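You operate a simulated robot arm through the tools that you are given. There is no shell and no other tool.

You run a simulated two-armed robot. Do the job below in one go: nothing can be reset, and whatever is moved stays where it is left.

TASK
Swap the silver aid's grey hook for the blue hook.
Fine: screw it down till its line meets the yellow mark; grey hook on the mat.

The check looks at the end state, three seconds after you hand in, the way a careful person would. Anything else that was tipped, shoved, dropped, spilled or broken makes it a failure.

THE ROBOT
Two 7-joint arms with fingered hands on one trunk that stands fixed in place. Base frame: the origin is at the foot of the trunk, x ahead of it, y to its left, z up. Units: cm, degrees, N and s.
The left shoulder is at [5.2, 17.4, 109.3], the right one opposite. With the tool pointing down near the work surface each hand reaches from about 30 to 74 cm from the base axis, measured 20 degrees to its own side. Payload 3.8 kg a hand.
The TCP of each hand is the grasp point between the finger pads, 2.6 cm short of the fingertips. In the tool frame z runs along the fingers and y along their closing line. The gripper opens to 13.2 cm; its body begins 7.3 cm behind the TCP. The gripper is a hand of 3 fingers: y runs from the thumb to the fingers, the wrist lies at [0, 0, -22.4] in the tool frame.
Orientation is told as [roll, pitch, yaw] about the base's x, y, z axes, in that order, counted from this pose: with the fingers straight down and closing along the base's y, the tool's x points along the base's -x, its y along +y and its z along -z.

THE INTERFACE
- The arms move only by the tool jog_arm. It takes "left_motion", "right_motion" or both (then of equal length, played together; a hand with none holds still); each is a list of rows, each a list of 6 numbers: the shift along the base's x, y, z in units of 50 mm (1.0 is 50 mm), then the turn, a rotation vector about the base's x, y, z in units of 8 degrees (1.0 is 8 degrees). In form: [[dx, dy, dz, rx, ry, rz], ...]. A call has 1 to 20 rows; each row shifts and turns the commanded pose from where the row before left it. A call with a number of a shift or a turn outside -1 to 1 is refused whole. Rows are played at 5 a second. More than 5 cm and 8.6 degrees between two rows, and nothing of the call is played. A pose out of reach is approached as far as the arm can. The call stops where the force on the tool passes 40 N (or 10 N more than at its start, if that is more) or the arm is blocked; 0.2 s more then pass. In this call time passes only in rows, and 0.2 s behind the last. The reply holds the time, the measured pose of the TCP, the force on the tool along the base axes, the opening and the grip force, in the units named above and with some noise, with the torque about the TCP (base axes, N m) and any sound that the robot's microphone picked up.
- Cameras (640 x 400 px; columns grow to the right, rows downward): "scene" is now at [16.44, -4.38, 102.93]; the picture's right is [-0.58, -0.81, 0.00], its down [0.24, -0.17, -0.96] and it looks along [0.78, -0.55, 0.29] (base axes); focal length 214 px, centre (320, 200). "left" rides on the left gripper at [-6.2, 0.3, -9.2] in its tool frame; the picture's right is [-0.05, -1.00, 0.00], its down [0.83, -0.04, -0.56] and it looks along [0.55, -0.03, 0.83] (tool axes); focal length 230 px, centre (320, 200). "right" rides on the right gripper at [6.2, 0.3, -9.2] in its tool frame; the picture's right is [-0.05, 1.00, 0.00], its down [-0.83, -0.04, -0.56] and it looks along [-0.55, -0.03, 0.83] (tool axes); focal length 230 px, centre (320, 200). There is no depth. A picture from a camera that has moved, and an enlarged one, comes with that camera's place and axes in the base frame and with its lens.
- capture(camera): a new picture of that camera. The clock stands still meanwhile.
- raise_lower(by): moves the trunk up (or, below 0, down) by that many cm; the arms and the scene camera ride with it, the base frame stays. It gives what a move gives, with no picture.
- set_fingers(finger1, finger2, thumb_bend, hand): sets how far each is bent, from 0 (flat) to 100 (curled in); at 30 the hand is open as for a grip, at 70 the pads meet at the TCP. One left out holds its place. A second passes; each finger stops where it meets its share of the squeeze, and holds until it gets a number again. It is the only way to open and close the hand. It gives what a move gives, with no picture; readings hold the bend of each and the force on the fingers (four entries, about 0 where the hand has none), thumb and palm.
- head_to(pan, tilt): turns the head with the scene camera to pan (to the left, within 60 degrees either way) and tilt (down, from -29 to 69), counted from straight ahead of the robot (the tilt from the chest, where the trunk bows). It gives what a move gives.
- close_up(camera, box): a new picture of the part [left, top, right, bottom] of that camera's present view, enlarged. The clock stands still meanwhile.
- hand_in(): hands the job in; it is judged then, once.

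Nothing tells you positions but the pictures and the camera data. Unless the task says otherwise, let go and move clear before handing in.

The tools are called after "Emit:" by a JSON object that holds its "fn" and its "kwargs". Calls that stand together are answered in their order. jog_arm: Moves the arms, as the interface text tells. Its arguments: {"type":"object","properties":{"left_motion":{"type":"array","items":{"type":"array","items":{"type":"number"}}},"right_motion":{"type":"array","items":{"type":"array","items":{"type":"number"}}}},"required":[]} The other tools are called the same way: raise_lower (by) moves the trunk up or down; set_fingers (finger1, finger2, thumb_bend, hand) moves the fingers one by one; head_to (pan, tilt) turns the head that bears the scene camera; capture (camera) takes a picture; close_up (camera, box) takes an enlarged picture of a part of a camera's view; hand_in () hands the job in.

At the start:

```text
clock: 0.0
left_tool_pos: [30.04, -5.08, 125.31]
left_tcp_rot: [-0.1, -0.1, 0.0]
left_contact_force: [0.0, -0.1, 0.3]
left_torque: [-0.02, 0.03, 0.01]
left_width: 13.18
left_finger_force: 0.1
left_shape: jaw
left_bend: [30.0, 30.0, 30.0]
left_finger forces: [0.0, 0.1, 0.0, 0.1, 0.1, 0.1]
right_tool_pos: [28.38, -43.16, 125.92]
right_tcp_rot: [0.0, 0.1, 0.0]
right_contact_force: [0.0, -0.3, 0.7]
right_torque: [-0.02, 0.0, 0.0]
right_width: 13.21
right_finger_force: 0.1
right_shape: jaw
right_bend: [30.0, 30.0, 30.0]
right_finger forces: [0.0, 0.0, 0.0, 0.0, 0.0, 0.0]
trunk travel left (down, up): [-40.0, 8.2]
head pan, tilt (commanded): [-35.4, -16.9]
```

scene: 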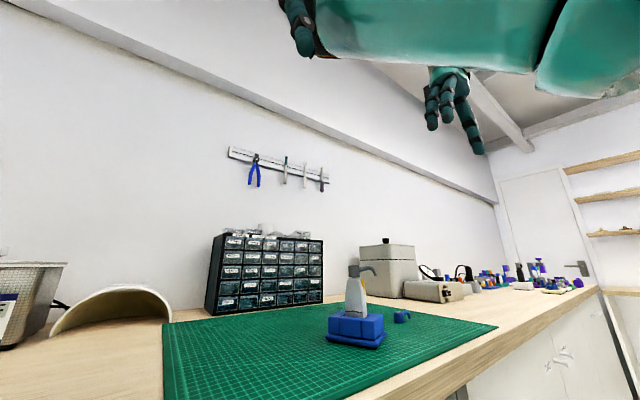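
right: 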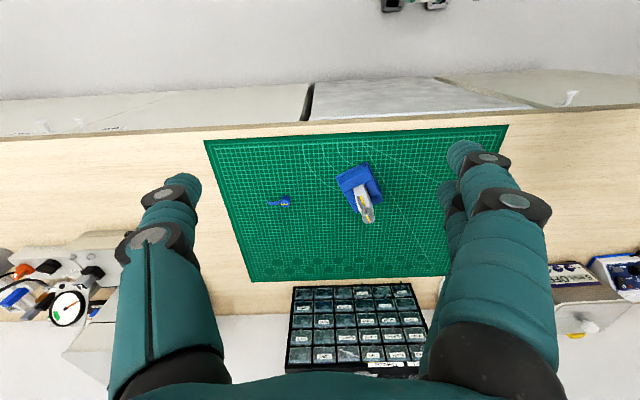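
left: 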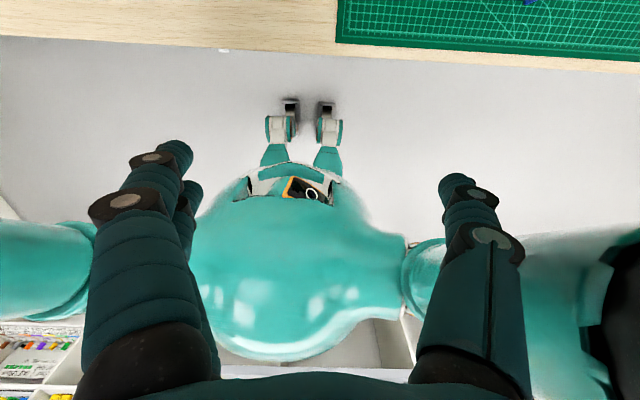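

I see a silver aid (socket) standing in a blue holder on the green mat with a grey hook on top, and a small blue part lying beside it on the mat. I'll turn the head down toward the mat and look closer.

Emit:
{"fn": "head_to", "kwargs": {"pan": -35, "tilt": 20}}

Emit:
{"fn": "close_up", "kwargs": {"camera": "right", "box": [240, 140, 420, 250]}}

```text
clock: 1.0
left_tool_pos: [29.93, -5.05, 125.3]
left_tcp_rot: [0.0, 0.1, 0.0]
left_contact_force: [-0.3, -0.7, 0.1]
left_torque: [-0.01, 0.02, -0.01]
left_width: 13.21
left_finger_force: 0.1
left_shape: jaw
left_bend: [30.0, 30.0, 30.0]
left_finger forces: [0.1, 0.0, 0.0, 0.0, 0.0, 0.1]
right_tool_pos: [28.42, -43.3, 125.63]
right_tcp_rot: [0.0, 0.0, 0.0]
right_contact_force: [0.1, 0.2, 0.2]
right_torque: [0.0, -0.02, 0.01]
right_width: 13.21
right_finger_force: 0.0
right_shape: jaw
right_bend: [30.0, 30.0, 30.0]
right_finger forces: [0.1, 0.1, 0.0, 0.0, 0.0, 0.0]
trunk travel left (down, up): [-40.0, 8.2]
head pan, tilt (commanded): [-35.0, 20.0]
```

```text
3.56 times, centred on (330, 195) of right
camera zoom: at [22.25, -42.82, 135.01], right [0.05, 1.0, 0.0], down [0.83, -0.04, 0.56], along [0.55, -0.03, -0.83], focal length 818 px, centre (284, 218)
```

zoom: 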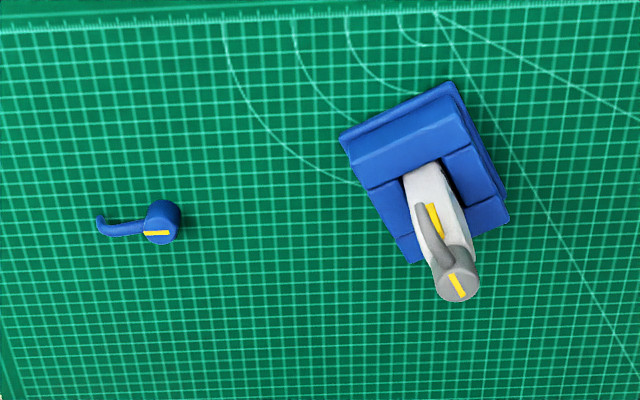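

The blue hook lies left in this (inverted) view, the aid with the grey hook stands in the blue block. Now I look with the head camera.

Emit:
{"fn": "capture", "kwargs": {"camera": "scene"}}

Emit:
{"fn": "capture", "kwargs": {"camera": "right"}}

```text
taken
camera scene: at [17.64, -5.16, 97.2], right [-0.57, -0.82, 0.0], down [-0.28, 0.2, -0.94], along [0.77, -0.54, -0.34], focal length 214 px, centre (320, 200)
```

scene: 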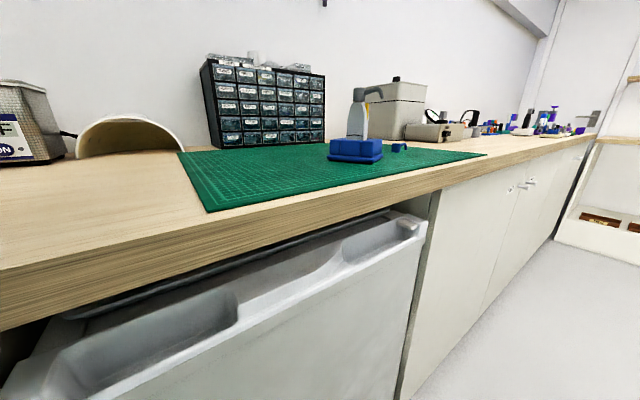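

```text
taken
camera right: at [22.25, -42.82, 135.01], right [0.05, 1.0, 0.0], down [0.83, -0.04, 0.56], along [0.55, -0.03, -0.83], focal length 230 px, centre (320, 200)
```

right: 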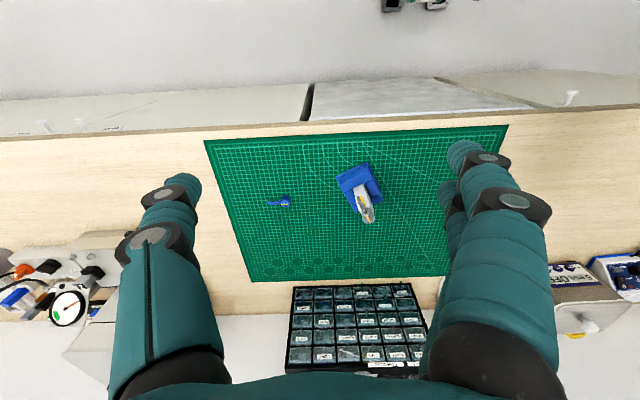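

Triangulating, the mat surface is at about z≈90 cm, with the blue hook near (50.5, -52) and the aid near (52, -33). I look closer with the scene camera to get heights.

Emit:
{"fn": "close_up", "kwargs": {"camera": "scene", "box": [310, 70, 430, 170]}}

Emit:
{"fn": "close_up", "kwargs": {"camera": "right", "box": [330, 155, 400, 230]}}

Emit:
{"fn": "close_up", "kwargs": {"camera": "right", "box": [255, 180, 305, 220]}}

```text
4.00 times, centred on (370, 120) of scene
camera zoom: at [17.64, -5.16, 97.2], right [-0.57, -0.82, 0.0], down [-0.28, 0.2, -0.94], along [0.77, -0.54, -0.34], focal length 858 px, centre (120, 520)
```

zoom: 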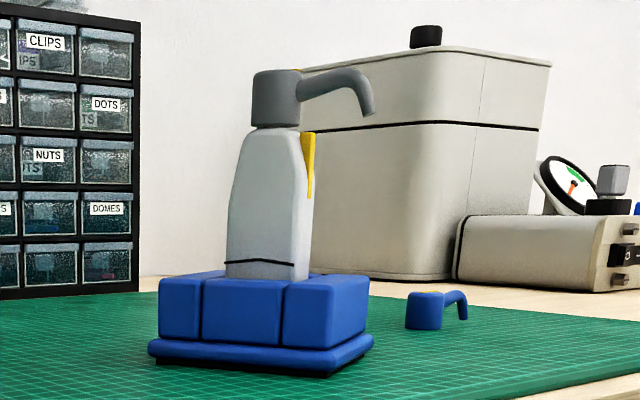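

```text
5.33 times, centred on (365, 192) of right
camera zoom: at [22.25, -42.82, 135.01], right [0.05, 1.0, 0.0], down [0.83, -0.04, 0.56], along [0.55, -0.03, -0.83], focal length 1227 px, centre (80, 240)
```

zoom: 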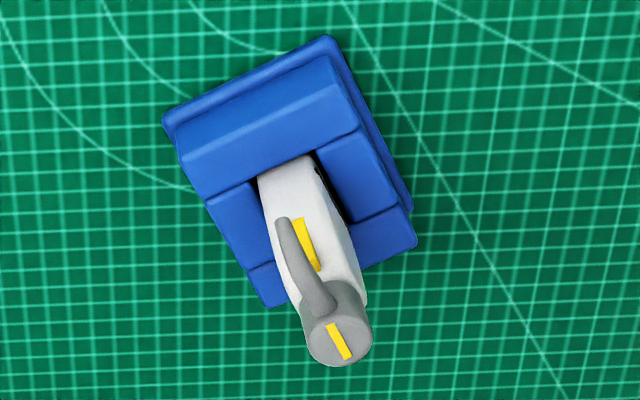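

```text
10.00 times, centred on (280, 200) of right
camera zoom: at [22.25, -42.82, 135.01], right [0.05, 1.0, 0.0], down [0.83, -0.04, 0.56], along [0.55, -0.03, -0.83], focal length 2301 px, centre (720, 200)
```

zoom: 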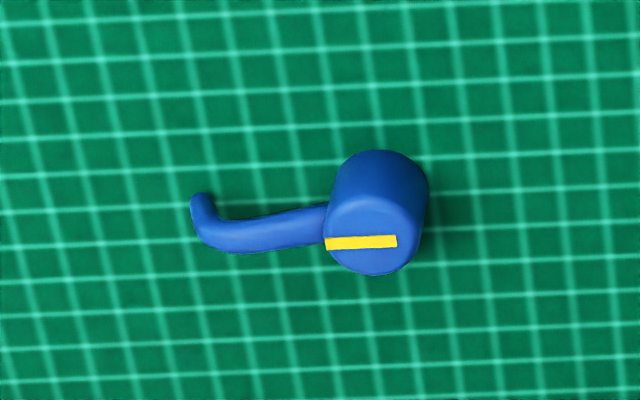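

The collar top of the grey hook is around (48.5, -35.3, 102.6), roughly 2 cm wide and 2.5 cm tall, and the blue hook stands on its collar on the mat. I'll check the rest of the bench for other aids or hints before acting.

Emit:
{"fn": "close_up", "kwargs": {"camera": "scene", "box": [400, 80, 640, 230]}}

Emit:
{"fn": "close_up", "kwargs": {"camera": "scene", "box": [335, 80, 415, 130]}}

Emit:
{"fn": "close_up", "kwargs": {"camera": "scene", "box": [320, 130, 420, 170]}}

```text
2.67 times, centred on (520, 155) of scene
camera zoom: at [17.64, -5.16, 97.2], right [-0.57, -0.82, 0.0], down [-0.28, 0.2, -0.94], along [0.77, -0.54, -0.34], focal length 572 px, centre (-213, 320)
```

zoom: 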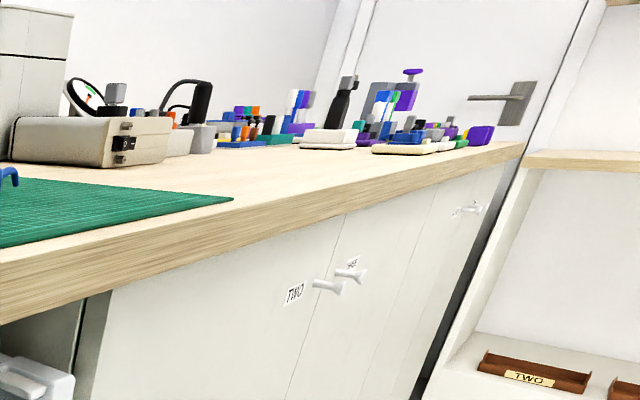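

```text
8.00 times, centred on (375, 105) of scene
camera zoom: at [17.64, -5.16, 97.2], right [-0.57, -0.82, 0.0], down [-0.28, 0.2, -0.94], along [0.77, -0.54, -0.34], focal length 1716 px, centre (-120, 960)
```

zoom: 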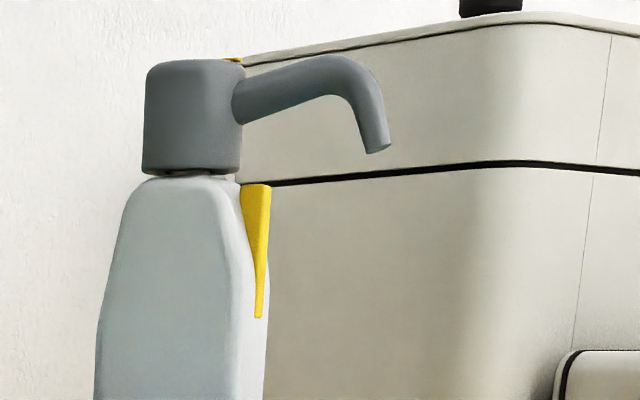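

```text
6.40 times, centred on (370, 150) of scene
camera zoom: at [17.64, -5.16, 97.2], right [-0.57, -0.82, 0.0], down [-0.28, 0.2, -0.94], along [0.77, -0.54, -0.34], focal length 1373 px, centre (0, 520)
```

zoom: 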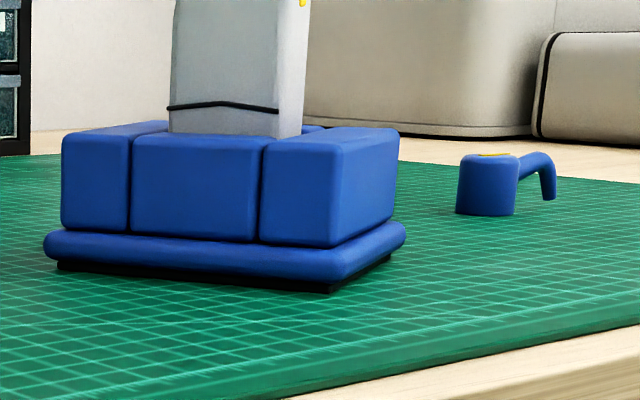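

The aid is clamped in a blue soft-jawed block; the grey hook's arm points to azimuth ≈207° (toward me and slightly right), in line with the yellow mark. I'll bring the right hand closer for a precise look with its camera, well above the hook.

Emit:
{"fn": "jog_arm", "kwargs": {"right_motion": [[0.46, 0.2, -0.4, 0, 0, 0], [0.46, 0.2, -0.5, 0, 0, 0], [0.46, 0.2, -0.6, 0, 0, 0], [0.46, 0.2, -0.6, 0, 0, 0], [0.46, 0.2, -0.5, 0, 0, 0]]}}

Emit:
{"fn": "capture", "kwargs": {"camera": "right"}}

Emit:
{"fn": "capture", "kwargs": {"camera": "scene"}}

```text
clock: 1.6
left_tool_pos: [30.51, -4.51, 124.93]
left_tcp_rot: [1.6, 0.2, 0.5]
left_contact_force: [-2.3, 12.1, -7.0]
left_torque: [-0.3, -0.17, -0.13]
left_width: 13.19
left_finger_force: 0.0
left_shape: jaw
left_bend: [30.0, 30.0, 30.0]
left_finger forces: [0.1, 0.0, 0.1, 0.0, 0.0, 0.1]
right_tool_pos: [32.07, -41.7, 122.22]
right_tcp_rot: [0.3, -0.2, -0.2]
right_contact_force: [0.1, 0.0, 0.0]
right_torque: [0.03, 0.01, 0.0]
right_width: 13.2
right_finger_force: 0.0
right_shape: jaw
right_bend: [30.0, 30.0, 30.0]
right_finger forces: [0.1, 0.0, 0.0, 0.0, 0.0, 0.1]
trunk travel left (down, up): [-40.0, 8.2]
head pan, tilt (commanded): [-35.0, 20.0]
stopped in row 2 (left hand): the force on the tool passed its limit at 56 N (the readings are from after the stop); the commanded pose is now the measured one
```

```text
taken
camera right: at [25.83, -41.4, 131.48], right [0.06, 1.0, 0.01], down [0.83, -0.05, 0.56], along [0.56, -0.03, -0.83], focal length 230 px, centre (320, 200)
```

right: 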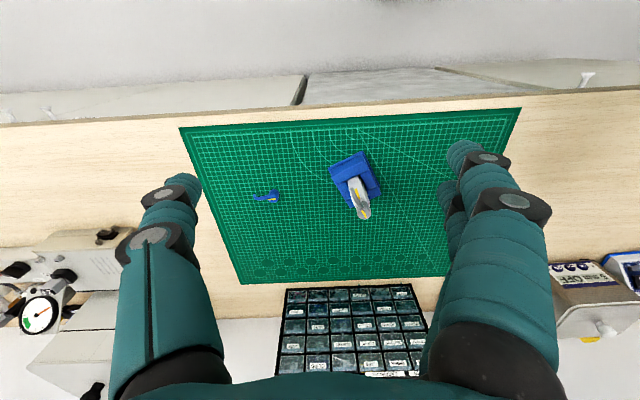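

```text
taken
camera scene: at [17.67, -5.17, 97.19], right [-0.57, -0.82, 0.0], down [-0.28, 0.2, -0.94], along [0.77, -0.54, -0.34], focal length 214 px, centre (320, 200)
```

scene: 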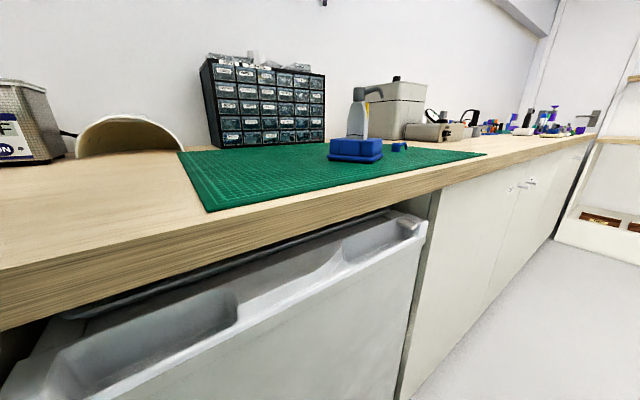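

The right arm brushed the left hand, which hangs in front of the chest. I'll move the left hand away to the left side first.

Emit:
{"fn": "jog_arm", "kwargs": {"left_motion": [[0, 0.4, 0.1, 0, 0, 0], [0, 0.8, 0.1, 0, 0, 0], [0, 0.9, 0, 0, 0, 0], [0, 0.9, 0, 0, 0, 0], [0, 0.9, 0, 0, 0, 0], [0, 0.6, 0, 0, 0, 0]]}}

```text
clock: 3.0
left_tool_pos: [30.26, 17.97, 126.01]
left_tcp_rot: [1.3, 0.2, 0.4]
left_contact_force: [0.8, -0.2, 0.4]
left_torque: [-0.01, 0.02, -0.02]
left_width: 13.18
left_finger_force: 0.0
left_shape: jaw
left_bend: [30.0, 30.0, 30.0]
left_finger forces: [0.0, 0.1, 0.0, 0.0, 0.0, 0.0]
right_tool_pos: [32.19, -41.73, 122.4]
right_tcp_rot: [0.3, -0.3, -0.2]
right_contact_force: [-0.2, 0.0, 0.0]
right_torque: [0.01, -0.01, 0.02]
right_width: 13.2
right_finger_force: 0.1
right_shape: jaw
right_bend: [30.0, 30.0, 30.0]
right_finger forces: [0.0, 0.0, 0.0, 0.1, 0.0, 0.0]
trunk travel left (down, up): [-40.0, 8.2]
head pan, tilt (commanded): [-35.0, 20.0]
```

Left hand is clear now. The right hand goes on toward a viewing pose near (40, -38, 113), still above everything.

Emit:
{"fn": "jog_arm", "kwargs": {"right_motion": [[0.4, 0.2, -0.4, 0, 0, 0], [0.4, 0.2, -0.5, 0, 0, 0], [0.4, 0.2, -0.5, 0, 0, 0], [0.4, 0.2, -0.4, 0, 0, 0]]}}

Emit:
{"fn": "capture", "kwargs": {"camera": "right"}}

Emit:
{"fn": "capture", "kwargs": {"camera": "scene"}}

```text
clock: 4.0
left_tool_pos: [30.29, 18.12, 125.98]
left_tcp_rot: [1.3, 0.2, 0.6]
left_contact_force: [0.3, -0.9, 0.2]
left_torque: [-0.01, 0.04, -0.01]
left_width: 13.21
left_finger_force: 0.1
left_shape: jaw
left_bend: [30.0, 30.0, 30.0]
left_finger forces: [0.1, 0.1, 0.0, 0.0, 0.0, 0.0]
right_tool_pos: [40.23, -37.7, 113.36]
right_tcp_rot: [0.3, -0.3, -0.2]
right_contact_force: [0.1, 0.5, -0.1]
right_torque: [0.01, 0.01, -0.01]
right_width: 13.21
right_finger_force: 0.0
right_shape: jaw
right_bend: [30.0, 30.0, 30.0]
right_finger forces: [0.0, 0.0, 0.0, 0.1, 0.0, 0.0]
trunk travel left (down, up): [-40.0, 8.2]
head pan, tilt (commanded): [-35.0, 20.0]
```

```text
taken
camera right: at [33.93, -37.27, 122.52], right [0.06, 1.0, 0.01], down [0.83, -0.05, 0.56], along [0.56, -0.03, -0.83], focal length 230 px, centre (320, 200)
```

right: 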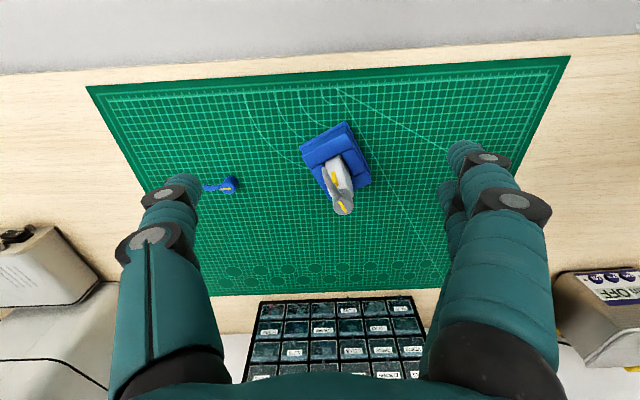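

```text
taken
camera scene: at [17.66, -5.15, 97.19], right [-0.57, -0.82, 0.0], down [-0.28, 0.2, -0.94], along [0.77, -0.54, -0.34], focal length 214 px, centre (320, 200)
```

scene: 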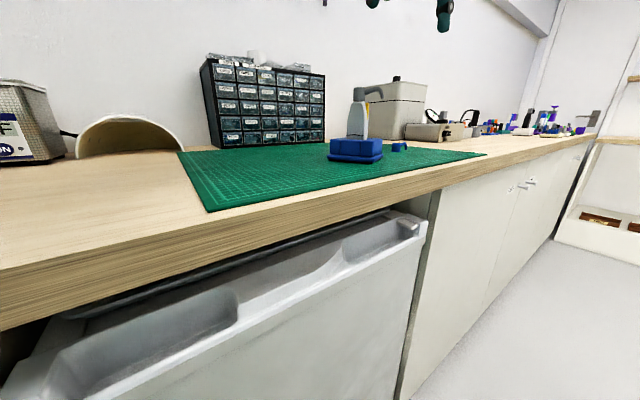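

Emit:
{"fn": "close_up", "kwargs": {"camera": "right", "box": [290, 115, 386, 220]}}

Emit:
{"fn": "close_up", "kwargs": {"camera": "right", "box": [440, 120, 560, 230]}}

```text
3.81 times, centred on (338, 168) of right
camera zoom: at [33.93, -37.27, 122.52], right [0.06, 1.0, 0.01], down [0.83, -0.05, 0.56], along [0.56, -0.03, -0.83], focal length 876 px, centre (251, 324)
```

zoom: 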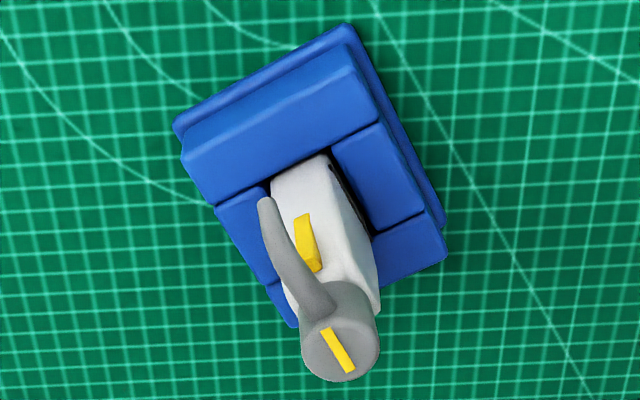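

```text
3.64 times, centred on (500, 175) of right
camera zoom: at [33.93, -37.27, 122.52], right [0.06, 1.0, 0.01], down [0.83, -0.05, 0.56], along [0.56, -0.03, -0.83], focal length 837 px, centre (-334, 291)
```

zoom: 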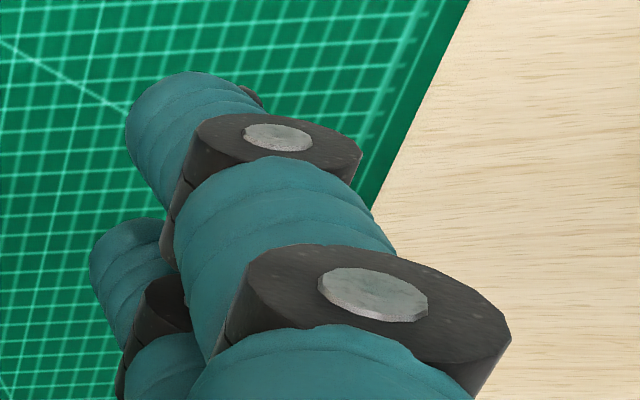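

The collar axis comes out at about (48.4, -35.5), dia 2.1 cm, and the vise normal/mark/hook arm all point to azimuth ≈207–208°. I'll test the wrist's yaw range in free air here before gripping.

Emit:
{"fn": "jog_arm", "kwargs": {"right_motion": [[0, 0, 0.2, 0, 0, 1], [0, 0, 0.2, 0, 0, 1], [0, 0, 0, 0, 0, 1], [0, 0, 0, 0, 0, 1], [0, 0, 0, 0, 0, 1], [0, 0, 0, 0, 0, 1], [0, 0, 0, 0, 0, 1], [0, 0, 0, 0, 0, 1], [0, 0, 0, 0, 0, 1], [0, 0, 0, 0, 0, 1], [0, 0, 0, 0, 0, 1], [0, 0, 0, 0, 0, 1], [0, 0, 0, 0, 0, 1], [0, 0, 0, 0, 0, 1], [0, 0, 0, 0, 0, 1], [0, 0, 0, 0, 0, 1]]}}

```text
clock: 7.4
left_tool_pos: [30.29, 17.99, 126.02]
left_tcp_rot: [1.3, 0.1, 0.6]
left_contact_force: [0.3, -0.1, 0.8]
left_torque: [0.01, 0.0, -0.01]
left_width: 13.21
left_finger_force: 0.1
left_shape: jaw
left_bend: [30.0, 30.0, 30.0]
left_finger forces: [0.0, 0.1, 0.0, 0.1, 0.0, 0.0]
right_tool_pos: [40.1, -37.61, 115.36]
right_tcp_rot: [0.3, -0.3, 128.1]
right_contact_force: [-0.1, -0.3, -0.9]
right_torque: [0.02, 0.02, 0.01]
right_width: 13.22
right_finger_force: 0.1
right_shape: jaw
right_bend: [30.0, 30.0, 30.0]
right_finger forces: [0.1, 0.0, 0.0, 0.0, 0.0, 0.0]
trunk travel left (down, up): [-40.0, 8.2]
head pan, tilt (commanded): [-35.0, 20.0]
```

Yaw reaches +128° easily; I continue to find the limit.

Emit:
{"fn": "jog_arm", "kwargs": {"right_motion": [[0, 0, 0, 0, 0, 1], [0, 0, 0, 0, 0, 1], [0, 0, 0, 0, 0, 1], [0, 0, 0, 0, 0, 1], [0, 0, 0, 0, 0, 1], [0, 0, 0, 0, 0, 1], [0, 0, 0, 0, 0, 1], [0, 0, 0, 0, 0, 1]]}}

Emit:
{"fn": "capture", "kwargs": {"camera": "right"}}

```text
clock: 9.2
left_tool_pos: [30.19, 18.12, 125.97]
left_tcp_rot: [1.3, 0.0, 0.5]
left_contact_force: [0.3, 0.1, 0.0]
left_torque: [0.01, -0.02, -0.02]
left_width: 13.21
left_finger_force: 0.0
left_shape: jaw
left_bend: [30.0, 30.0, 30.0]
left_finger forces: [0.0, 0.0, 0.0, 0.0, 0.1, 0.1]
right_tool_pos: [39.98, -37.52, 115.39]
right_tcp_rot: [0.3, -0.2, -168.0]
right_contact_force: [-0.2, 0.6, 0.7]
right_torque: [-0.01, 0.0, 0.0]
right_width: 13.19
right_finger_force: 0.2
right_shape: jaw
right_bend: [30.0, 30.0, 30.0]
right_finger forces: [0.0, 0.0, 0.0, 0.0, 0.1, 0.0]
trunk travel left (down, up): [-40.0, 8.2]
head pan, tilt (commanded): [-35.0, 20.0]
```

```text
taken
camera right: at [46.0, -36.58, 124.61], right [0.16, -0.99, 0.01], down [-0.82, -0.13, 0.56], along [-0.55, -0.09, -0.83], focal length 230 px, centre (320, 200)
```

right: 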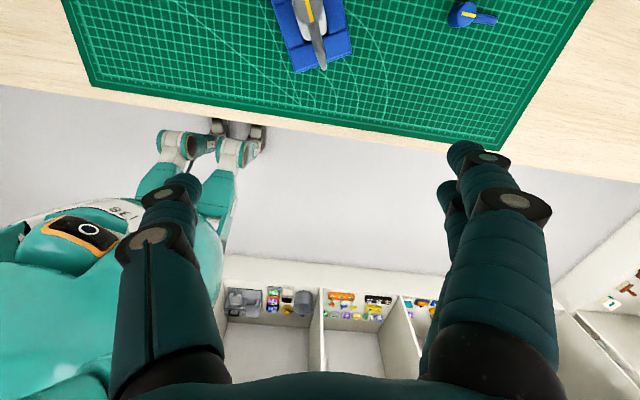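

Still turning freely at +192°. I'll continue a bit further.

Emit:
{"fn": "jog_arm", "kwargs": {"right_motion": [[0, 0, 0, 0, 0, 1], [0, 0, 0, 0, 0, 1], [0, 0, 0, 0, 0, 1], [0, 0, 0, 0, 0, 1], [0, 0, 0, 0, 0, 1], [0, 0, 0, 0, 0, 1], [0, 0, 0, 0, 0, 1], [0, 0, 0, 0, 0, 1], [0, 0, 0, 0, 0, 1], [0, 0, 0, 0, 0, 1], [0, 0, 0, 0, 0, 1], [0, 0, 0, 0, 0, 1]]}}

Emit:
{"fn": "close_up", "kwargs": {"camera": "scene", "box": [310, 70, 430, 170]}}

```text
clock: 11.8
left_tool_pos: [30.3, 18.09, 126.02]
left_tcp_rot: [1.3, 0.0, 0.7]
left_contact_force: [0.8, 0.2, 0.0]
left_torque: [-0.01, 0.0, -0.05]
left_width: 13.17
left_finger_force: 0.1
left_shape: jaw
left_bend: [30.0, 30.0, 30.0]
left_finger forces: [0.0, 0.0, 0.1, 0.0, 0.0, 0.0]
right_tool_pos: [53.2, -36.69, 116.06]
right_tcp_rot: [0.3, -0.5, -128.7]
right_contact_force: [-0.7, -0.3, -1.0]
right_torque: [-0.01, -0.03, -0.04]
right_width: 13.17
right_finger_force: 0.1
right_shape: jaw
right_bend: [30.0, 30.0, 30.0]
right_finger forces: [0.0, 0.0, 0.1, 0.0, 0.0, 0.1]
right hand out of reach, approached as far as the arm can: row 1, 2, 3, 4, 5, 6, 7, 8, 9, 10, 11, 12
trunk travel left (down, up): [-40.0, 8.2]
head pan, tilt (commanded): [-35.0, 20.0]
```

```text
4.00 times, centred on (370, 120) of scene
camera zoom: at [17.64, -5.15, 97.2], right [-0.57, -0.82, 0.0], down [-0.28, 0.2, -0.94], along [0.77, -0.54, -0.34], focal length 858 px, centre (120, 520)
```

zoom: 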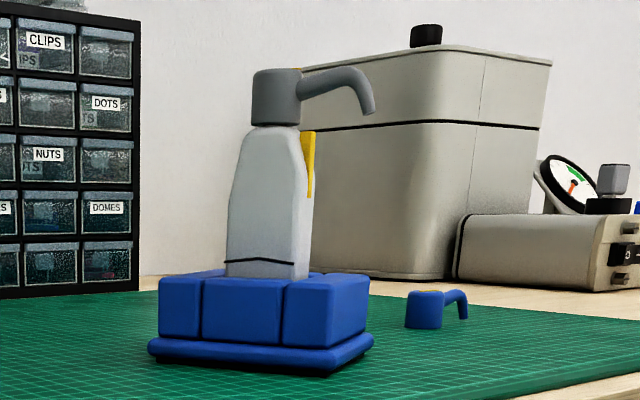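

The limit is about +192° at this spot. I'll turn back, and check the negative side later.

Emit:
{"fn": "jog_arm", "kwargs": {"right_motion": [[0, 0, 0, 0, 0, -1], [0, 0, 0, 0, 0, -1], [0, 0, 0, 0, 0, -1], [0, 0, 0, 0, 0, -1], [0, 0, 0, 0, 0, -1], [0, 0, 0, 0, 0, -1], [0, 0, 0, 0, 0, -1], [0, 0, 0, 0, 0, -1], [0, 0, 0, 0, 0, -1], [0, 0, 0, 0, 0, -1], [0, 0, 0, 0, 0, -1], [0, 0, 0, 0, 0, -1], [0, 0, 0, 0, 0, -1], [0, 0, 0, 0, 0, -1]]}}

```text
clock: 14.8
left_tool_pos: [30.4, 18.0, 126.09]
left_tcp_rot: [1.3, 0.0, 0.6]
left_contact_force: [0.2, -0.5, 0.4]
left_torque: [0.01, 0.02, -0.03]
left_width: 13.2
left_finger_force: 0.1
left_shape: jaw
left_bend: [30.0, 30.0, 30.0]
left_finger forces: [0.1, 0.0, 0.0, 0.0, 0.0, 0.0]
right_tool_pos: [53.26, -36.64, 115.97]
right_tcp_rot: [0.3, -0.5, 119.0]
right_contact_force: [-0.7, -0.4, 0.8]
right_torque: [-0.01, -0.01, -0.01]
right_width: 13.18
right_finger_force: 0.1
right_shape: jaw
right_bend: [30.0, 30.0, 30.0]
right_finger forces: [0.0, 0.0, 0.0, 0.0, 0.0, 0.0]
trunk travel left (down, up): [-40.0, 8.2]
head pan, tilt (commanded): [-35.0, 20.0]
```

Now I centre above the aid axis (48.4, -35.5) and test the negative yaw side.

Emit:
{"fn": "jog_arm", "kwargs": {"right_motion": [[-0.5, 0.12, 0, 0, 0, -1], [-0.47, 0.11, 0, 0, 0, -1], [0, 0, 0, 0, 0, -1], [0, 0, 0, 0, 0, -1], [0, 0, 0, 0, 0, -1], [0, 0, 0, 0, 0, -1], [0, 0, 0, 0, 0, -1], [0, 0, 0, 0, 0, -1], [0, 0, 0, 0, 0, -1], [0, 0, 0, 0, 0, -1], [0, 0, 0, 0, 0, -1], [0, 0, 0, 0, 0, -1], [0, 0, 0, 0, 0, -1], [0, 0, 0, 0, 0, -1], [0, 0, 0, 0, 0, -1], [0, 0, 0, 0, 0, -1], [0, 0, 0, 0, 0, -1], [0, 0, 0, 0, 0, -1], [0, 0, 0, 0, 0, -1], [0, 0, 0, 0, 0, -1]]}}

Emit:
{"fn": "jog_arm", "kwargs": {"right_motion": [[0, 0, 0, 0, 0, -1], [0, 0, 0, 0, 0, -1], [0, 0, 0, 0, 0, -1], [0, 0, 0, 0, 0, -1], [0, 0, 0, 0, 0, -1], [0, 0, 0, 0, 0, -1], [0, 0, 0, 0, 0, -1], [0, 0, 0, 0, 0, -1], [0, 0, 0, 0, 0, -1], [0, 0, 0, 0, 0, -1]]}}

```text
clock: 19.0
left_tool_pos: [30.24, 17.97, 126.12]
left_tcp_rot: [1.3, 0.1, 0.6]
left_contact_force: [-0.5, 0.5, -0.4]
left_torque: [0.0, -0.02, 0.02]
left_width: 13.2
left_finger_force: 0.0
left_shape: jaw
left_bend: [30.0, 30.0, 30.0]
left_finger forces: [0.0, 0.1, 0.0, 0.0, 0.0, 0.0]
right_tool_pos: [48.44, -35.42, 116.1]
right_tcp_rot: [0.3, -0.5, -41.0]
right_contact_force: [0.8, 0.3, 0.3]
right_torque: [-0.01, -0.03, 0.03]
right_width: 13.21
right_finger_force: 0.1
right_shape: jaw
right_bend: [30.0, 30.0, 30.0]
right_finger forces: [0.0, 0.0, 0.0, 0.0, 0.1, 0.1]
trunk travel left (down, up): [-40.0, 8.2]
head pan, tilt (commanded): [-35.0, 20.0]
```

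```text
clock: 21.2
left_tool_pos: [30.31, 18.05, 126.04]
left_tcp_rot: [1.3, 0.2, 0.5]
left_contact_force: [-0.5, 0.1, 0.4]
left_torque: [-0.02, 0.01, -0.01]
left_width: 13.21
left_finger_force: 0.0
left_shape: jaw
left_bend: [30.0, 30.0, 30.0]
left_finger forces: [0.1, 0.0, 0.1, 0.1, 0.1, 0.0]
right_tool_pos: [48.29, -35.58, 115.86]
right_tcp_rot: [0.3, -0.6, -121.0]
right_contact_force: [0.2, 0.3, -0.5]
right_torque: [0.02, -0.01, -0.03]
right_width: 13.18
right_finger_force: 0.0
right_shape: jaw
right_bend: [30.0, 30.0, 30.0]
right_finger forces: [0.1, 0.0, 0.0, 0.0, 0.1, 0.1]
trunk travel left (down, up): [-40.0, 8.2]
head pan, tilt (commanded): [-35.0, 20.0]
```

Yaw −121° works as well, so a stroke of ~300° is available. Let me view the aid from this pose.

Emit:
{"fn": "capture", "kwargs": {"camera": "right"}}

Emit:
{"fn": "close_up", "kwargs": {"camera": "right", "box": [260, 170, 380, 300]}}

```text
taken
camera right: at [51.74, -30.28, 125.08], right [0.83, -0.56, 0.01], down [-0.47, -0.68, 0.56], along [-0.31, -0.47, -0.83], focal length 230 px, centre (320, 200)
```

right: 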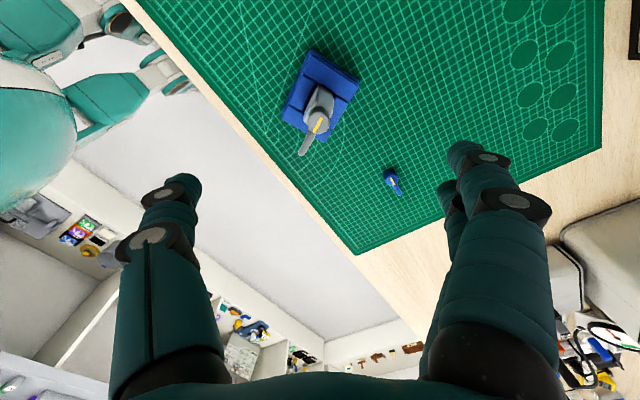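

```text
3.08 times, centred on (320, 235) of right
camera zoom: at [51.74, -30.28, 125.08], right [0.83, -0.56, 0.01], down [-0.47, -0.68, 0.56], along [-0.31, -0.47, -0.83], focal length 708 px, centre (320, 92)
```

zoom: 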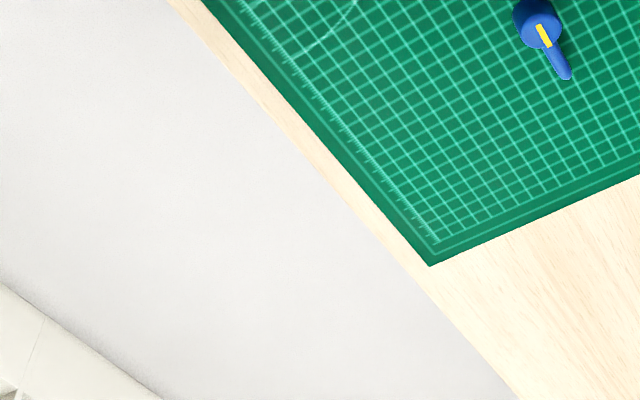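

Emit:
{"fn": "close_up", "kwargs": {"camera": "right", "box": [265, 40, 375, 165]}}

Emit:
{"fn": "close_up", "kwargs": {"camera": "right", "box": [370, 150, 420, 210]}}

```text
3.20 times, centred on (320, 102) of right
camera zoom: at [51.74, -30.28, 125.08], right [0.83, -0.56, 0.01], down [-0.47, -0.68, 0.56], along [-0.31, -0.47, -0.83], focal length 736 px, centre (320, 512)
```

zoom: 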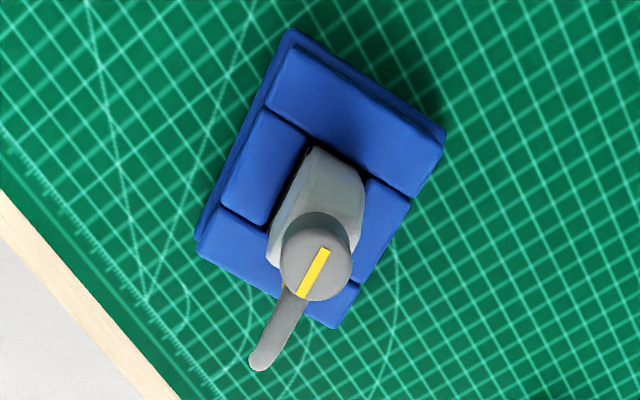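

```text
6.67 times, centred on (395, 180) of right
camera zoom: at [51.74, -30.28, 125.08], right [0.83, -0.56, 0.01], down [-0.47, -0.68, 0.56], along [-0.31, -0.47, -0.83], focal length 1534 px, centre (-180, 333)
```

zoom: 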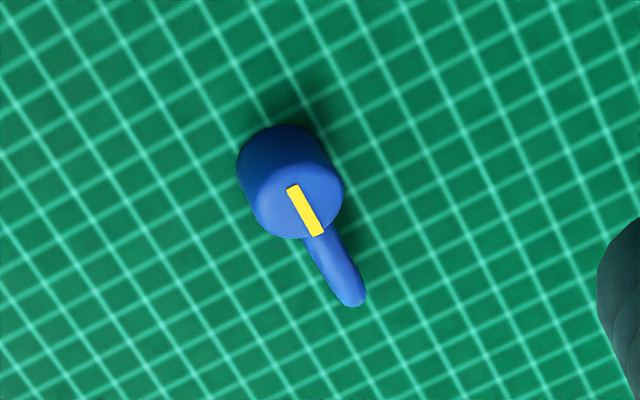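

Both views agree: collar axis at (48.4, -35.4), top at z≈102.6, with line, arm and mark collinear. With yaw −121° the hook arm lies in the gap between thumb and a finger, so I'll descend to the collar with the hand open.

Emit:
{"fn": "jog_arm", "kwargs": {"right_motion": [[0, 0.02, -0.7, 0, 0, -0.3], [0, 0, -0.7, 0, 0, -0.2], [0, 0, -0.6, 0, 0, 0], [0, 0, -0.4, 0, 0, 0], [0, 0, -0.2, 0, 0, 0], [0, 0, -0.12, 0, 0, 0]]}}

Emit:
{"fn": "capture", "kwargs": {"camera": "right"}}

Emit:
{"fn": "close_up", "kwargs": {"camera": "scene", "box": [310, 60, 430, 170]}}

```text
clock: 22.6
left_tool_pos: [30.35, 18.08, 126.01]
left_tcp_rot: [1.3, 0.1, 0.6]
left_contact_force: [1.1, 0.0, 0.2]
left_torque: [0.0, 0.0, -0.03]
left_width: 13.17
left_finger_force: 0.1
left_shape: jaw
left_bend: [30.0, 30.0, 30.0]
left_finger forces: [0.0, 0.0, 0.0, 0.1, 0.0, 0.0]
right_tool_pos: [48.23, -35.42, 102.4]
right_tcp_rot: [0.3, -0.6, -124.8]
right_contact_force: [0.4, -0.3, -0.4]
right_torque: [-0.03, 0.01, -0.02]
right_width: 13.21
right_finger_force: 0.0
right_shape: jaw
right_bend: [30.0, 30.0, 30.0]
right_finger forces: [0.1, 0.0, 0.0, 0.1, 0.1, 0.1]
trunk travel left (down, up): [-40.0, 8.2]
head pan, tilt (commanded): [-35.0, 20.0]
```

```text
taken
camera right: at [52.03, -30.38, 111.49], right [0.79, -0.61, 0.01], down [-0.51, -0.65, 0.56], along [-0.34, -0.45, -0.83], focal length 230 px, centre (320, 200)
```

right: 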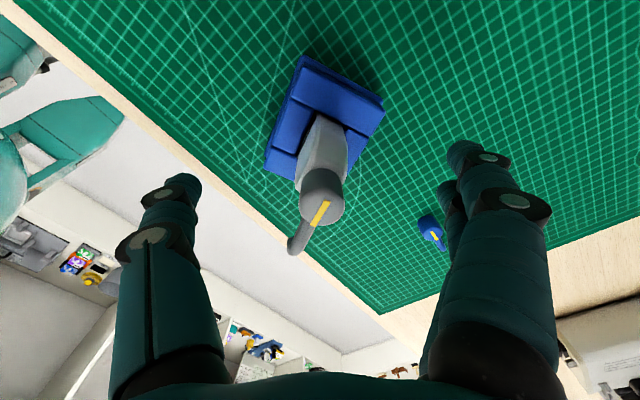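

```text
3.64 times, centred on (370, 115) of scene
camera zoom: at [17.64, -5.15, 97.2], right [-0.57, -0.82, 0.0], down [-0.28, 0.2, -0.94], along [0.77, -0.54, -0.34], focal length 780 px, centre (138, 509)
```

zoom: 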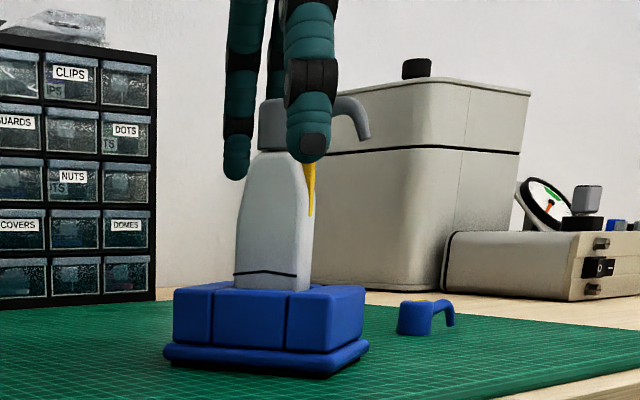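

Emit:
{"fn": "close_up", "kwargs": {"camera": "right", "box": [270, 150, 370, 260]}}

Emit:
{"fn": "close_up", "kwargs": {"camera": "scene", "box": [340, 60, 400, 110]}}

```text
3.64 times, centred on (320, 205) of right
camera zoom: at [52.03, -30.38, 111.49], right [0.79, -0.61, 0.01], down [-0.51, -0.65, 0.56], along [-0.34, -0.45, -0.83], focal length 837 px, centre (320, 182)
```

zoom: 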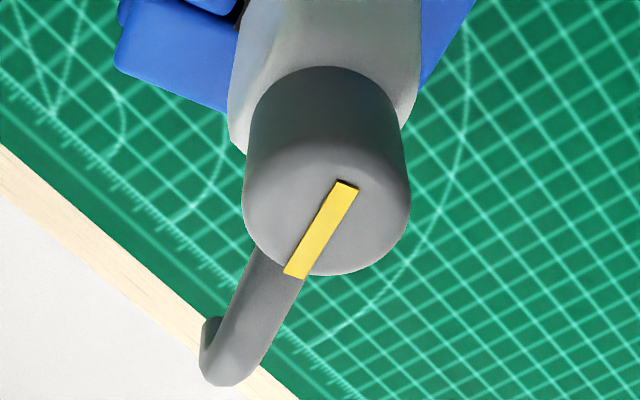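

```text
8.00 times, centred on (370, 85) of scene
camera zoom: at [17.64, -5.15, 97.2], right [-0.57, -0.82, 0.0], down [-0.28, 0.2, -0.94], along [0.77, -0.54, -0.34], focal length 1716 px, centre (-80, 1120)
```

zoom: 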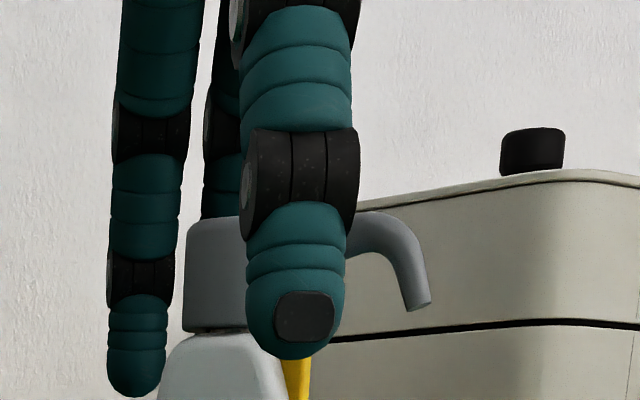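

The collar sits centred under the hand within about 1 mm. I lower slightly to z≈102.0 and close the fingers on the collar.

Emit:
{"fn": "jog_arm", "kwargs": {"right_motion": [[0, 0, -0.08, 0, 0, 0]]}}

Emit:
{"fn": "set_fingers", "kwargs": {"hand": "right", "finger1": 55, "finger2": 55, "thumb_bend": 55}}

Emit:
{"fn": "capture", "kwargs": {"camera": "right"}}

Emit:
{"fn": "close_up", "kwargs": {"camera": "scene", "box": [310, 60, 430, 170]}}

```text
clock: 23.0
left_tool_pos: [30.38, 17.97, 126.04]
left_tcp_rot: [1.3, 0.0, 0.6]
left_contact_force: [0.0, 0.0, 0.2]
left_torque: [0.02, -0.03, 0.0]
left_width: 13.19
left_finger_force: 0.0
left_shape: jaw
left_bend: [30.0, 30.0, 30.0]
left_finger forces: [0.1, 0.0, 0.1, 0.1, 0.0, 0.0]
right_tool_pos: [48.43, -35.33, 101.99]
right_tcp_rot: [0.3, -0.5, -124.7]
right_contact_force: [-0.6, 0.4, 1.4]
right_torque: [0.0, 0.0, 0.03]
right_width: 13.17
right_finger_force: 0.1
right_shape: jaw
right_bend: [30.0, 30.0, 30.0]
right_finger forces: [0.0, 0.0, 0.1, 0.0, 0.0, 0.0]
trunk travel left (down, up): [-40.0, 8.2]
head pan, tilt (commanded): [-35.0, 20.0]
```

```text
clock: 24.0
left_tool_pos: [30.3, 18.03, 126.11]
left_tcp_rot: [1.3, 0.1, 0.7]
left_contact_force: [0.3, 0.0, 0.2]
left_torque: [-0.02, 0.04, -0.02]
left_width: 13.18
left_finger_force: 0.1
left_shape: jaw
left_bend: [30.0, 30.0, 30.0]
left_finger forces: [0.0, 0.1, 0.0, 0.0, 0.0, 0.0]
right_tool_pos: [48.48, -35.38, 101.96]
right_tcp_rot: [0.3, -0.5, -124.8]
right_contact_force: [0.0, 0.3, 0.7]
right_torque: [0.0, 0.02, 0.0]
right_width: 5.17
right_finger_force: 0.0
right_shape: fingers
right_bend: [55.0, 55.0, 55.0]
right_finger forces: [0.1, 0.0, 0.1, 0.1, 0.0, 0.0]
trunk travel left (down, up): [-40.0, 8.2]
head pan, tilt (commanded): [-35.0, 20.0]
```

```text
taken
camera right: at [52.04, -30.37, 111.11], right [0.79, -0.61, 0.01], down [-0.51, -0.65, 0.56], along [-0.34, -0.45, -0.83], focal length 230 px, centre (320, 200)
```

right: 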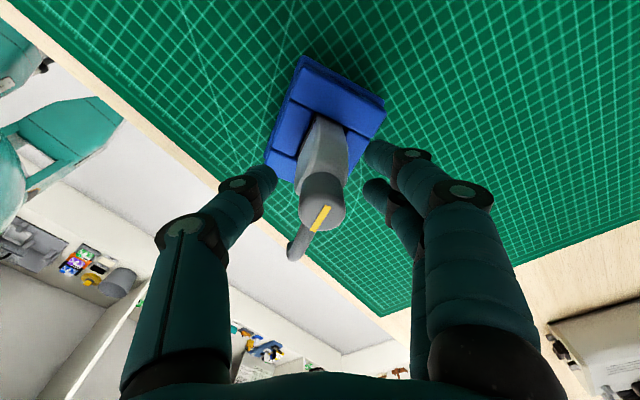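

```text
3.64 times, centred on (370, 115) of scene
camera zoom: at [17.64, -5.15, 97.2], right [-0.57, -0.82, 0.0], down [-0.28, 0.2, -0.94], along [0.77, -0.54, -0.34], focal length 780 px, centre (138, 509)
```

zoom: 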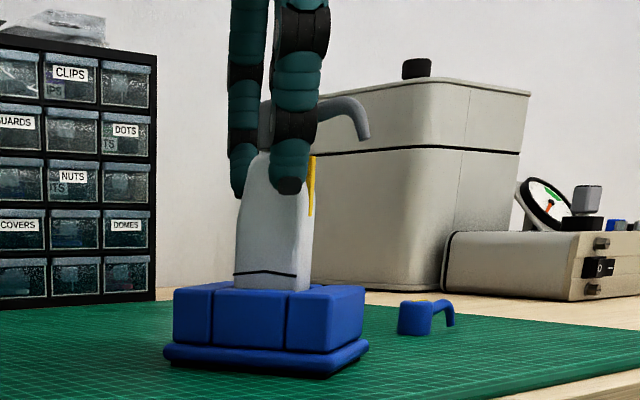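

The open width is 5.2 cm, but the fingertips reach down to z≈98.7, overlapping the aid's body. I'll raise the hand by 1 cm so that only the collar gets gripped.

Emit:
{"fn": "jog_arm", "kwargs": {"right_motion": [[0, 0, 0.1, 0, 0, 0], [0, 0, 0.08, 0, 0, 0]]}}

Emit:
{"fn": "set_fingers", "kwargs": {"hand": "right", "finger1": 62, "finger2": 62, "thumb_bend": 62}}

Emit:
{"fn": "close_up", "kwargs": {"camera": "right", "box": [250, 140, 410, 260]}}

Emit:
{"fn": "close_up", "kwargs": {"camera": "scene", "box": [340, 65, 400, 125]}}

```text
clock: 24.6
left_tool_pos: [30.28, 17.9, 126.07]
left_tcp_rot: [1.3, 0.3, 0.6]
left_contact_force: [-0.1, 0.4, -0.5]
left_torque: [-0.01, 0.0, -0.02]
left_width: 13.21
left_finger_force: 0.2
left_shape: jaw
left_bend: [30.0, 30.0, 30.0]
left_finger forces: [0.0, 0.0, 0.1, 0.0, 0.0, 0.1]
right_tool_pos: [48.32, -35.4, 102.87]
right_tcp_rot: [0.3, -0.6, -124.9]
right_contact_force: [-0.3, -1.1, -0.1]
right_torque: [-0.01, 0.0, 0.0]
right_width: 5.19
right_finger_force: 0.1
right_shape: fingers
right_bend: [55.0, 55.0, 55.0]
right_finger forces: [0.1, 0.1, 0.0, 0.1, 0.0, 0.0]
trunk travel left (down, up): [-40.0, 8.2]
head pan, tilt (commanded): [-35.0, 20.0]
```

```text
clock: 25.6
left_tool_pos: [30.21, 18.11, 126.06]
left_tcp_rot: [1.2, 0.1, 0.6]
left_contact_force: [-0.4, 0.1, -0.4]
left_torque: [0.03, -0.03, 0.0]
left_width: 13.19
left_finger_force: 0.0
left_shape: jaw
left_bend: [30.0, 30.0, 30.0]
left_finger forces: [0.1, 0.1, 0.0, 0.0, 0.0, 0.1]
right_tool_pos: [48.38, -35.43, 102.83]
right_tcp_rot: [0.3, -0.4, -124.9]
right_contact_force: [1.5, 0.0, -0.2]
right_torque: [-0.02, 0.0, 0.02]
right_width: 2.96
right_finger_force: 0.2
right_shape: fingers
right_bend: [62.0, 62.0, 62.0]
right_finger forces: [0.0, 0.1, 0.0, 0.0, 0.2, 0.0]
trunk travel left (down, up): [-40.0, 8.2]
head pan, tilt (commanded): [-35.0, 20.0]
```

```text
3.33 times, centred on (330, 200) of right
camera zoom: at [52.04, -30.38, 112.02], right [0.79, -0.61, 0.01], down [-0.51, -0.65, 0.56], along [-0.34, -0.45, -0.83], focal length 767 px, centre (287, 200)
```

zoom: 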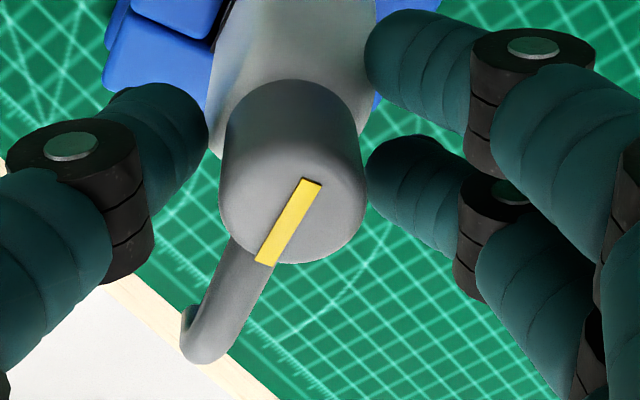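

```text
6.67 times, centred on (370, 95) of scene
camera zoom: at [17.63, -5.15, 97.2], right [-0.57, -0.82, 0.0], down [-0.28, 0.2, -0.94], along [0.77, -0.54, -0.34], focal length 1430 px, centre (-13, 900)
```

zoom: 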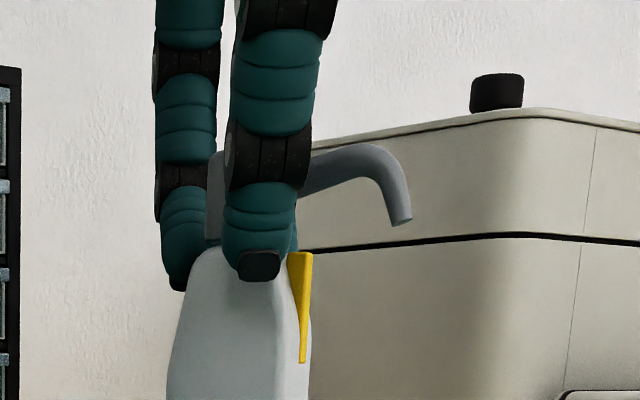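

The tips are now at z≈99.6, just around the collar bottom. I nudge ~1 mm for centring and close the grip.

Emit:
{"fn": "jog_arm", "kwargs": {"right_motion": [[-0.006, -0.024, 0, 0, 0, 0]]}}

Emit:
{"fn": "set_fingers", "kwargs": {"hand": "right", "finger1": 70, "finger2": 70, "thumb_bend": 70}}

Emit:
{"fn": "close_up", "kwargs": {"camera": "right", "box": [250, 140, 410, 260]}}

Emit:
{"fn": "close_up", "kwargs": {"camera": "scene", "box": [310, 60, 430, 170]}}

```text
clock: 26.0
left_tool_pos: [30.41, 18.06, 126.01]
left_tcp_rot: [1.3, 0.0, 0.6]
left_contact_force: [0.3, 0.4, -0.1]
left_torque: [0.01, 0.04, 0.0]
left_width: 13.16
left_finger_force: 0.0
left_shape: jaw
left_bend: [30.0, 30.0, 30.0]
left_finger forces: [0.1, 0.0, 0.0, 0.0, 0.0, 0.1]
right_tool_pos: [48.4, -35.48, 102.8]
right_tcp_rot: [0.3, -0.5, -124.8]
right_contact_force: [0.7, 1.9, 0.1]
right_torque: [0.03, 0.02, -0.01]
right_width: 2.95
right_finger_force: 0.5
right_shape: fingers
right_bend: [62.0, 62.0, 62.0]
right_finger forces: [0.0, 0.1, 0.0, 0.1, 1.2, 0.1]
trunk travel left (down, up): [-40.0, 8.2]
head pan, tilt (commanded): [-35.0, 20.0]
```

```text
clock: 27.0
left_tool_pos: [30.36, 18.14, 125.92]
left_tcp_rot: [1.2, 0.1, 0.7]
left_contact_force: [-0.5, 0.3, -1.6]
left_torque: [0.01, 0.0, 0.01]
left_width: 13.21
left_finger_force: 0.0
left_shape: jaw
left_bend: [30.0, 30.0, 30.0]
left_finger forces: [0.0, 0.1, 0.1, 0.0, 0.0, 0.1]
right_tool_pos: [48.26, -35.38, 102.97]
right_tcp_rot: [0.3, -0.6, -124.8]
right_contact_force: [-0.6, 3.6, 0.2]
right_torque: [0.11, -0.04, 0.01]
right_width: 2.18
right_finger_force: 7.6
right_shape: fingers
right_bend: [66.0, 66.0, 66.0]
right_finger forces: [4.6, 3.4, 0.0, 0.0, 8.2, 0.1]
trunk travel left (down, up): [-40.0, 8.2]
head pan, tilt (commanded): [-35.0, 20.0]
```

```text
3.33 times, centred on (330, 200) of right
camera zoom: at [52.01, -30.5, 112.02], right [0.79, -0.61, 0.01], down [-0.51, -0.65, 0.56], along [-0.34, -0.45, -0.83], focal length 767 px, centre (287, 200)
```

zoom: 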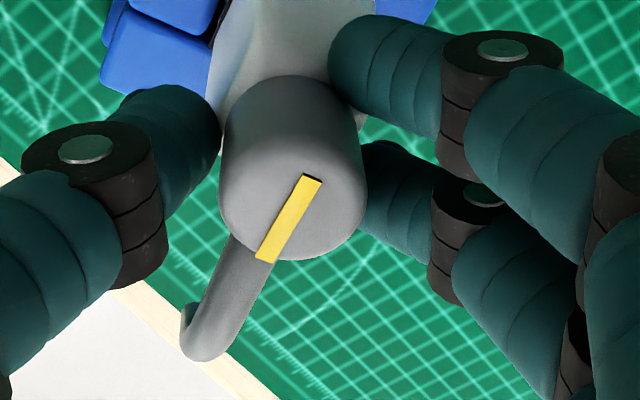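

```text
3.64 times, centred on (370, 115) of scene
camera zoom: at [17.64, -5.12, 97.2], right [-0.57, -0.82, 0.0], down [-0.28, 0.2, -0.94], along [0.77, -0.54, -0.34], focal length 780 px, centre (138, 509)
```

zoom: 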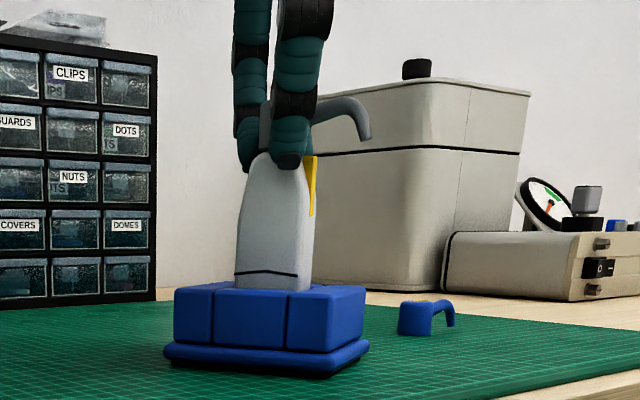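

The collar is gripped (thumb 8 N, fingers 4.6/3.4 N, width 2.2 cm). I try a small counter-clockwise turn and watch the torque and the vise.

Emit:
{"fn": "jog_arm", "kwargs": {"right_motion": [[0, 0, 0, 0, 0, 0.5], [0, 0, 0, 0, 0, 0.5], [0, 0, 0, 0, 0, 0.5], [0, 0, 0, 0, 0, 0.5]]}}

Emit:
{"fn": "close_up", "kwargs": {"camera": "right", "box": [250, 140, 410, 260]}}

Emit:
{"fn": "close_up", "kwargs": {"camera": "scene", "box": [310, 60, 430, 170]}}

```text
clock: 28.0
left_tool_pos: [30.31, 18.06, 126.0]
left_tcp_rot: [1.3, 0.0, 0.6]
left_contact_force: [0.1, 0.4, 0.2]
left_torque: [-0.03, -0.01, 0.01]
left_width: 13.17
left_finger_force: 0.1
left_shape: jaw
left_bend: [30.0, 30.0, 30.0]
left_finger forces: [0.0, 0.0, 0.0, 0.1, 0.0, 0.0]
right_tool_pos: [48.28, -35.45, 103.0]
right_tcp_rot: [0.3, -0.5, -108.9]
right_contact_force: [-5.1, 3.2, 4.7]
right_torque: [0.14, 0.19, -0.09]
right_width: 1.98
right_finger_force: 8.0
right_shape: fingers
right_bend: [67.0, 67.0, 67.0]
right_finger forces: [2.4, 3.7, 0.0, 0.0, 10.5, 0.0]
trunk travel left (down, up): [-40.0, 8.2]
head pan, tilt (commanded): [-35.0, 20.0]
```

```text
3.33 times, centred on (330, 200) of right
camera zoom: at [50.45, -29.64, 112.12], right [0.93, -0.37, 0.01], down [-0.31, -0.77, 0.56], along [-0.2, -0.52, -0.83], focal length 767 px, centre (287, 200)
```

zoom: 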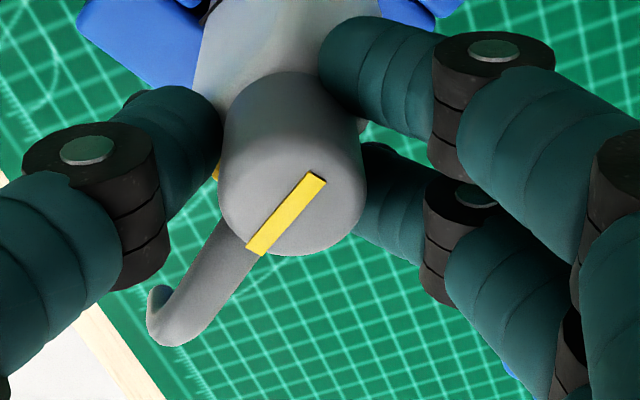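

```text
3.64 times, centred on (370, 115) of scene
camera zoom: at [17.56, -5.11, 97.22], right [-0.57, -0.82, 0.0], down [-0.28, 0.2, -0.94], along [0.77, -0.54, -0.34], focal length 780 px, centre (138, 509)
```

zoom: 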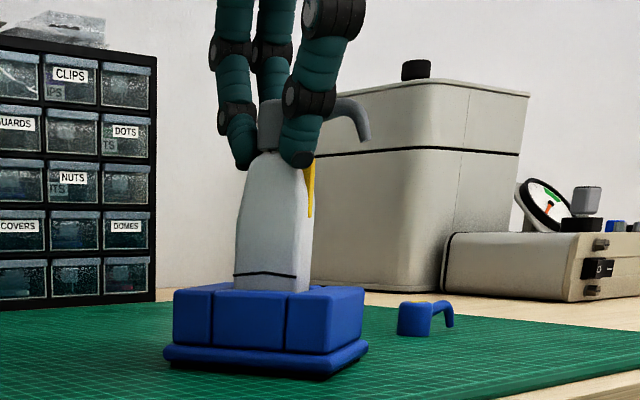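

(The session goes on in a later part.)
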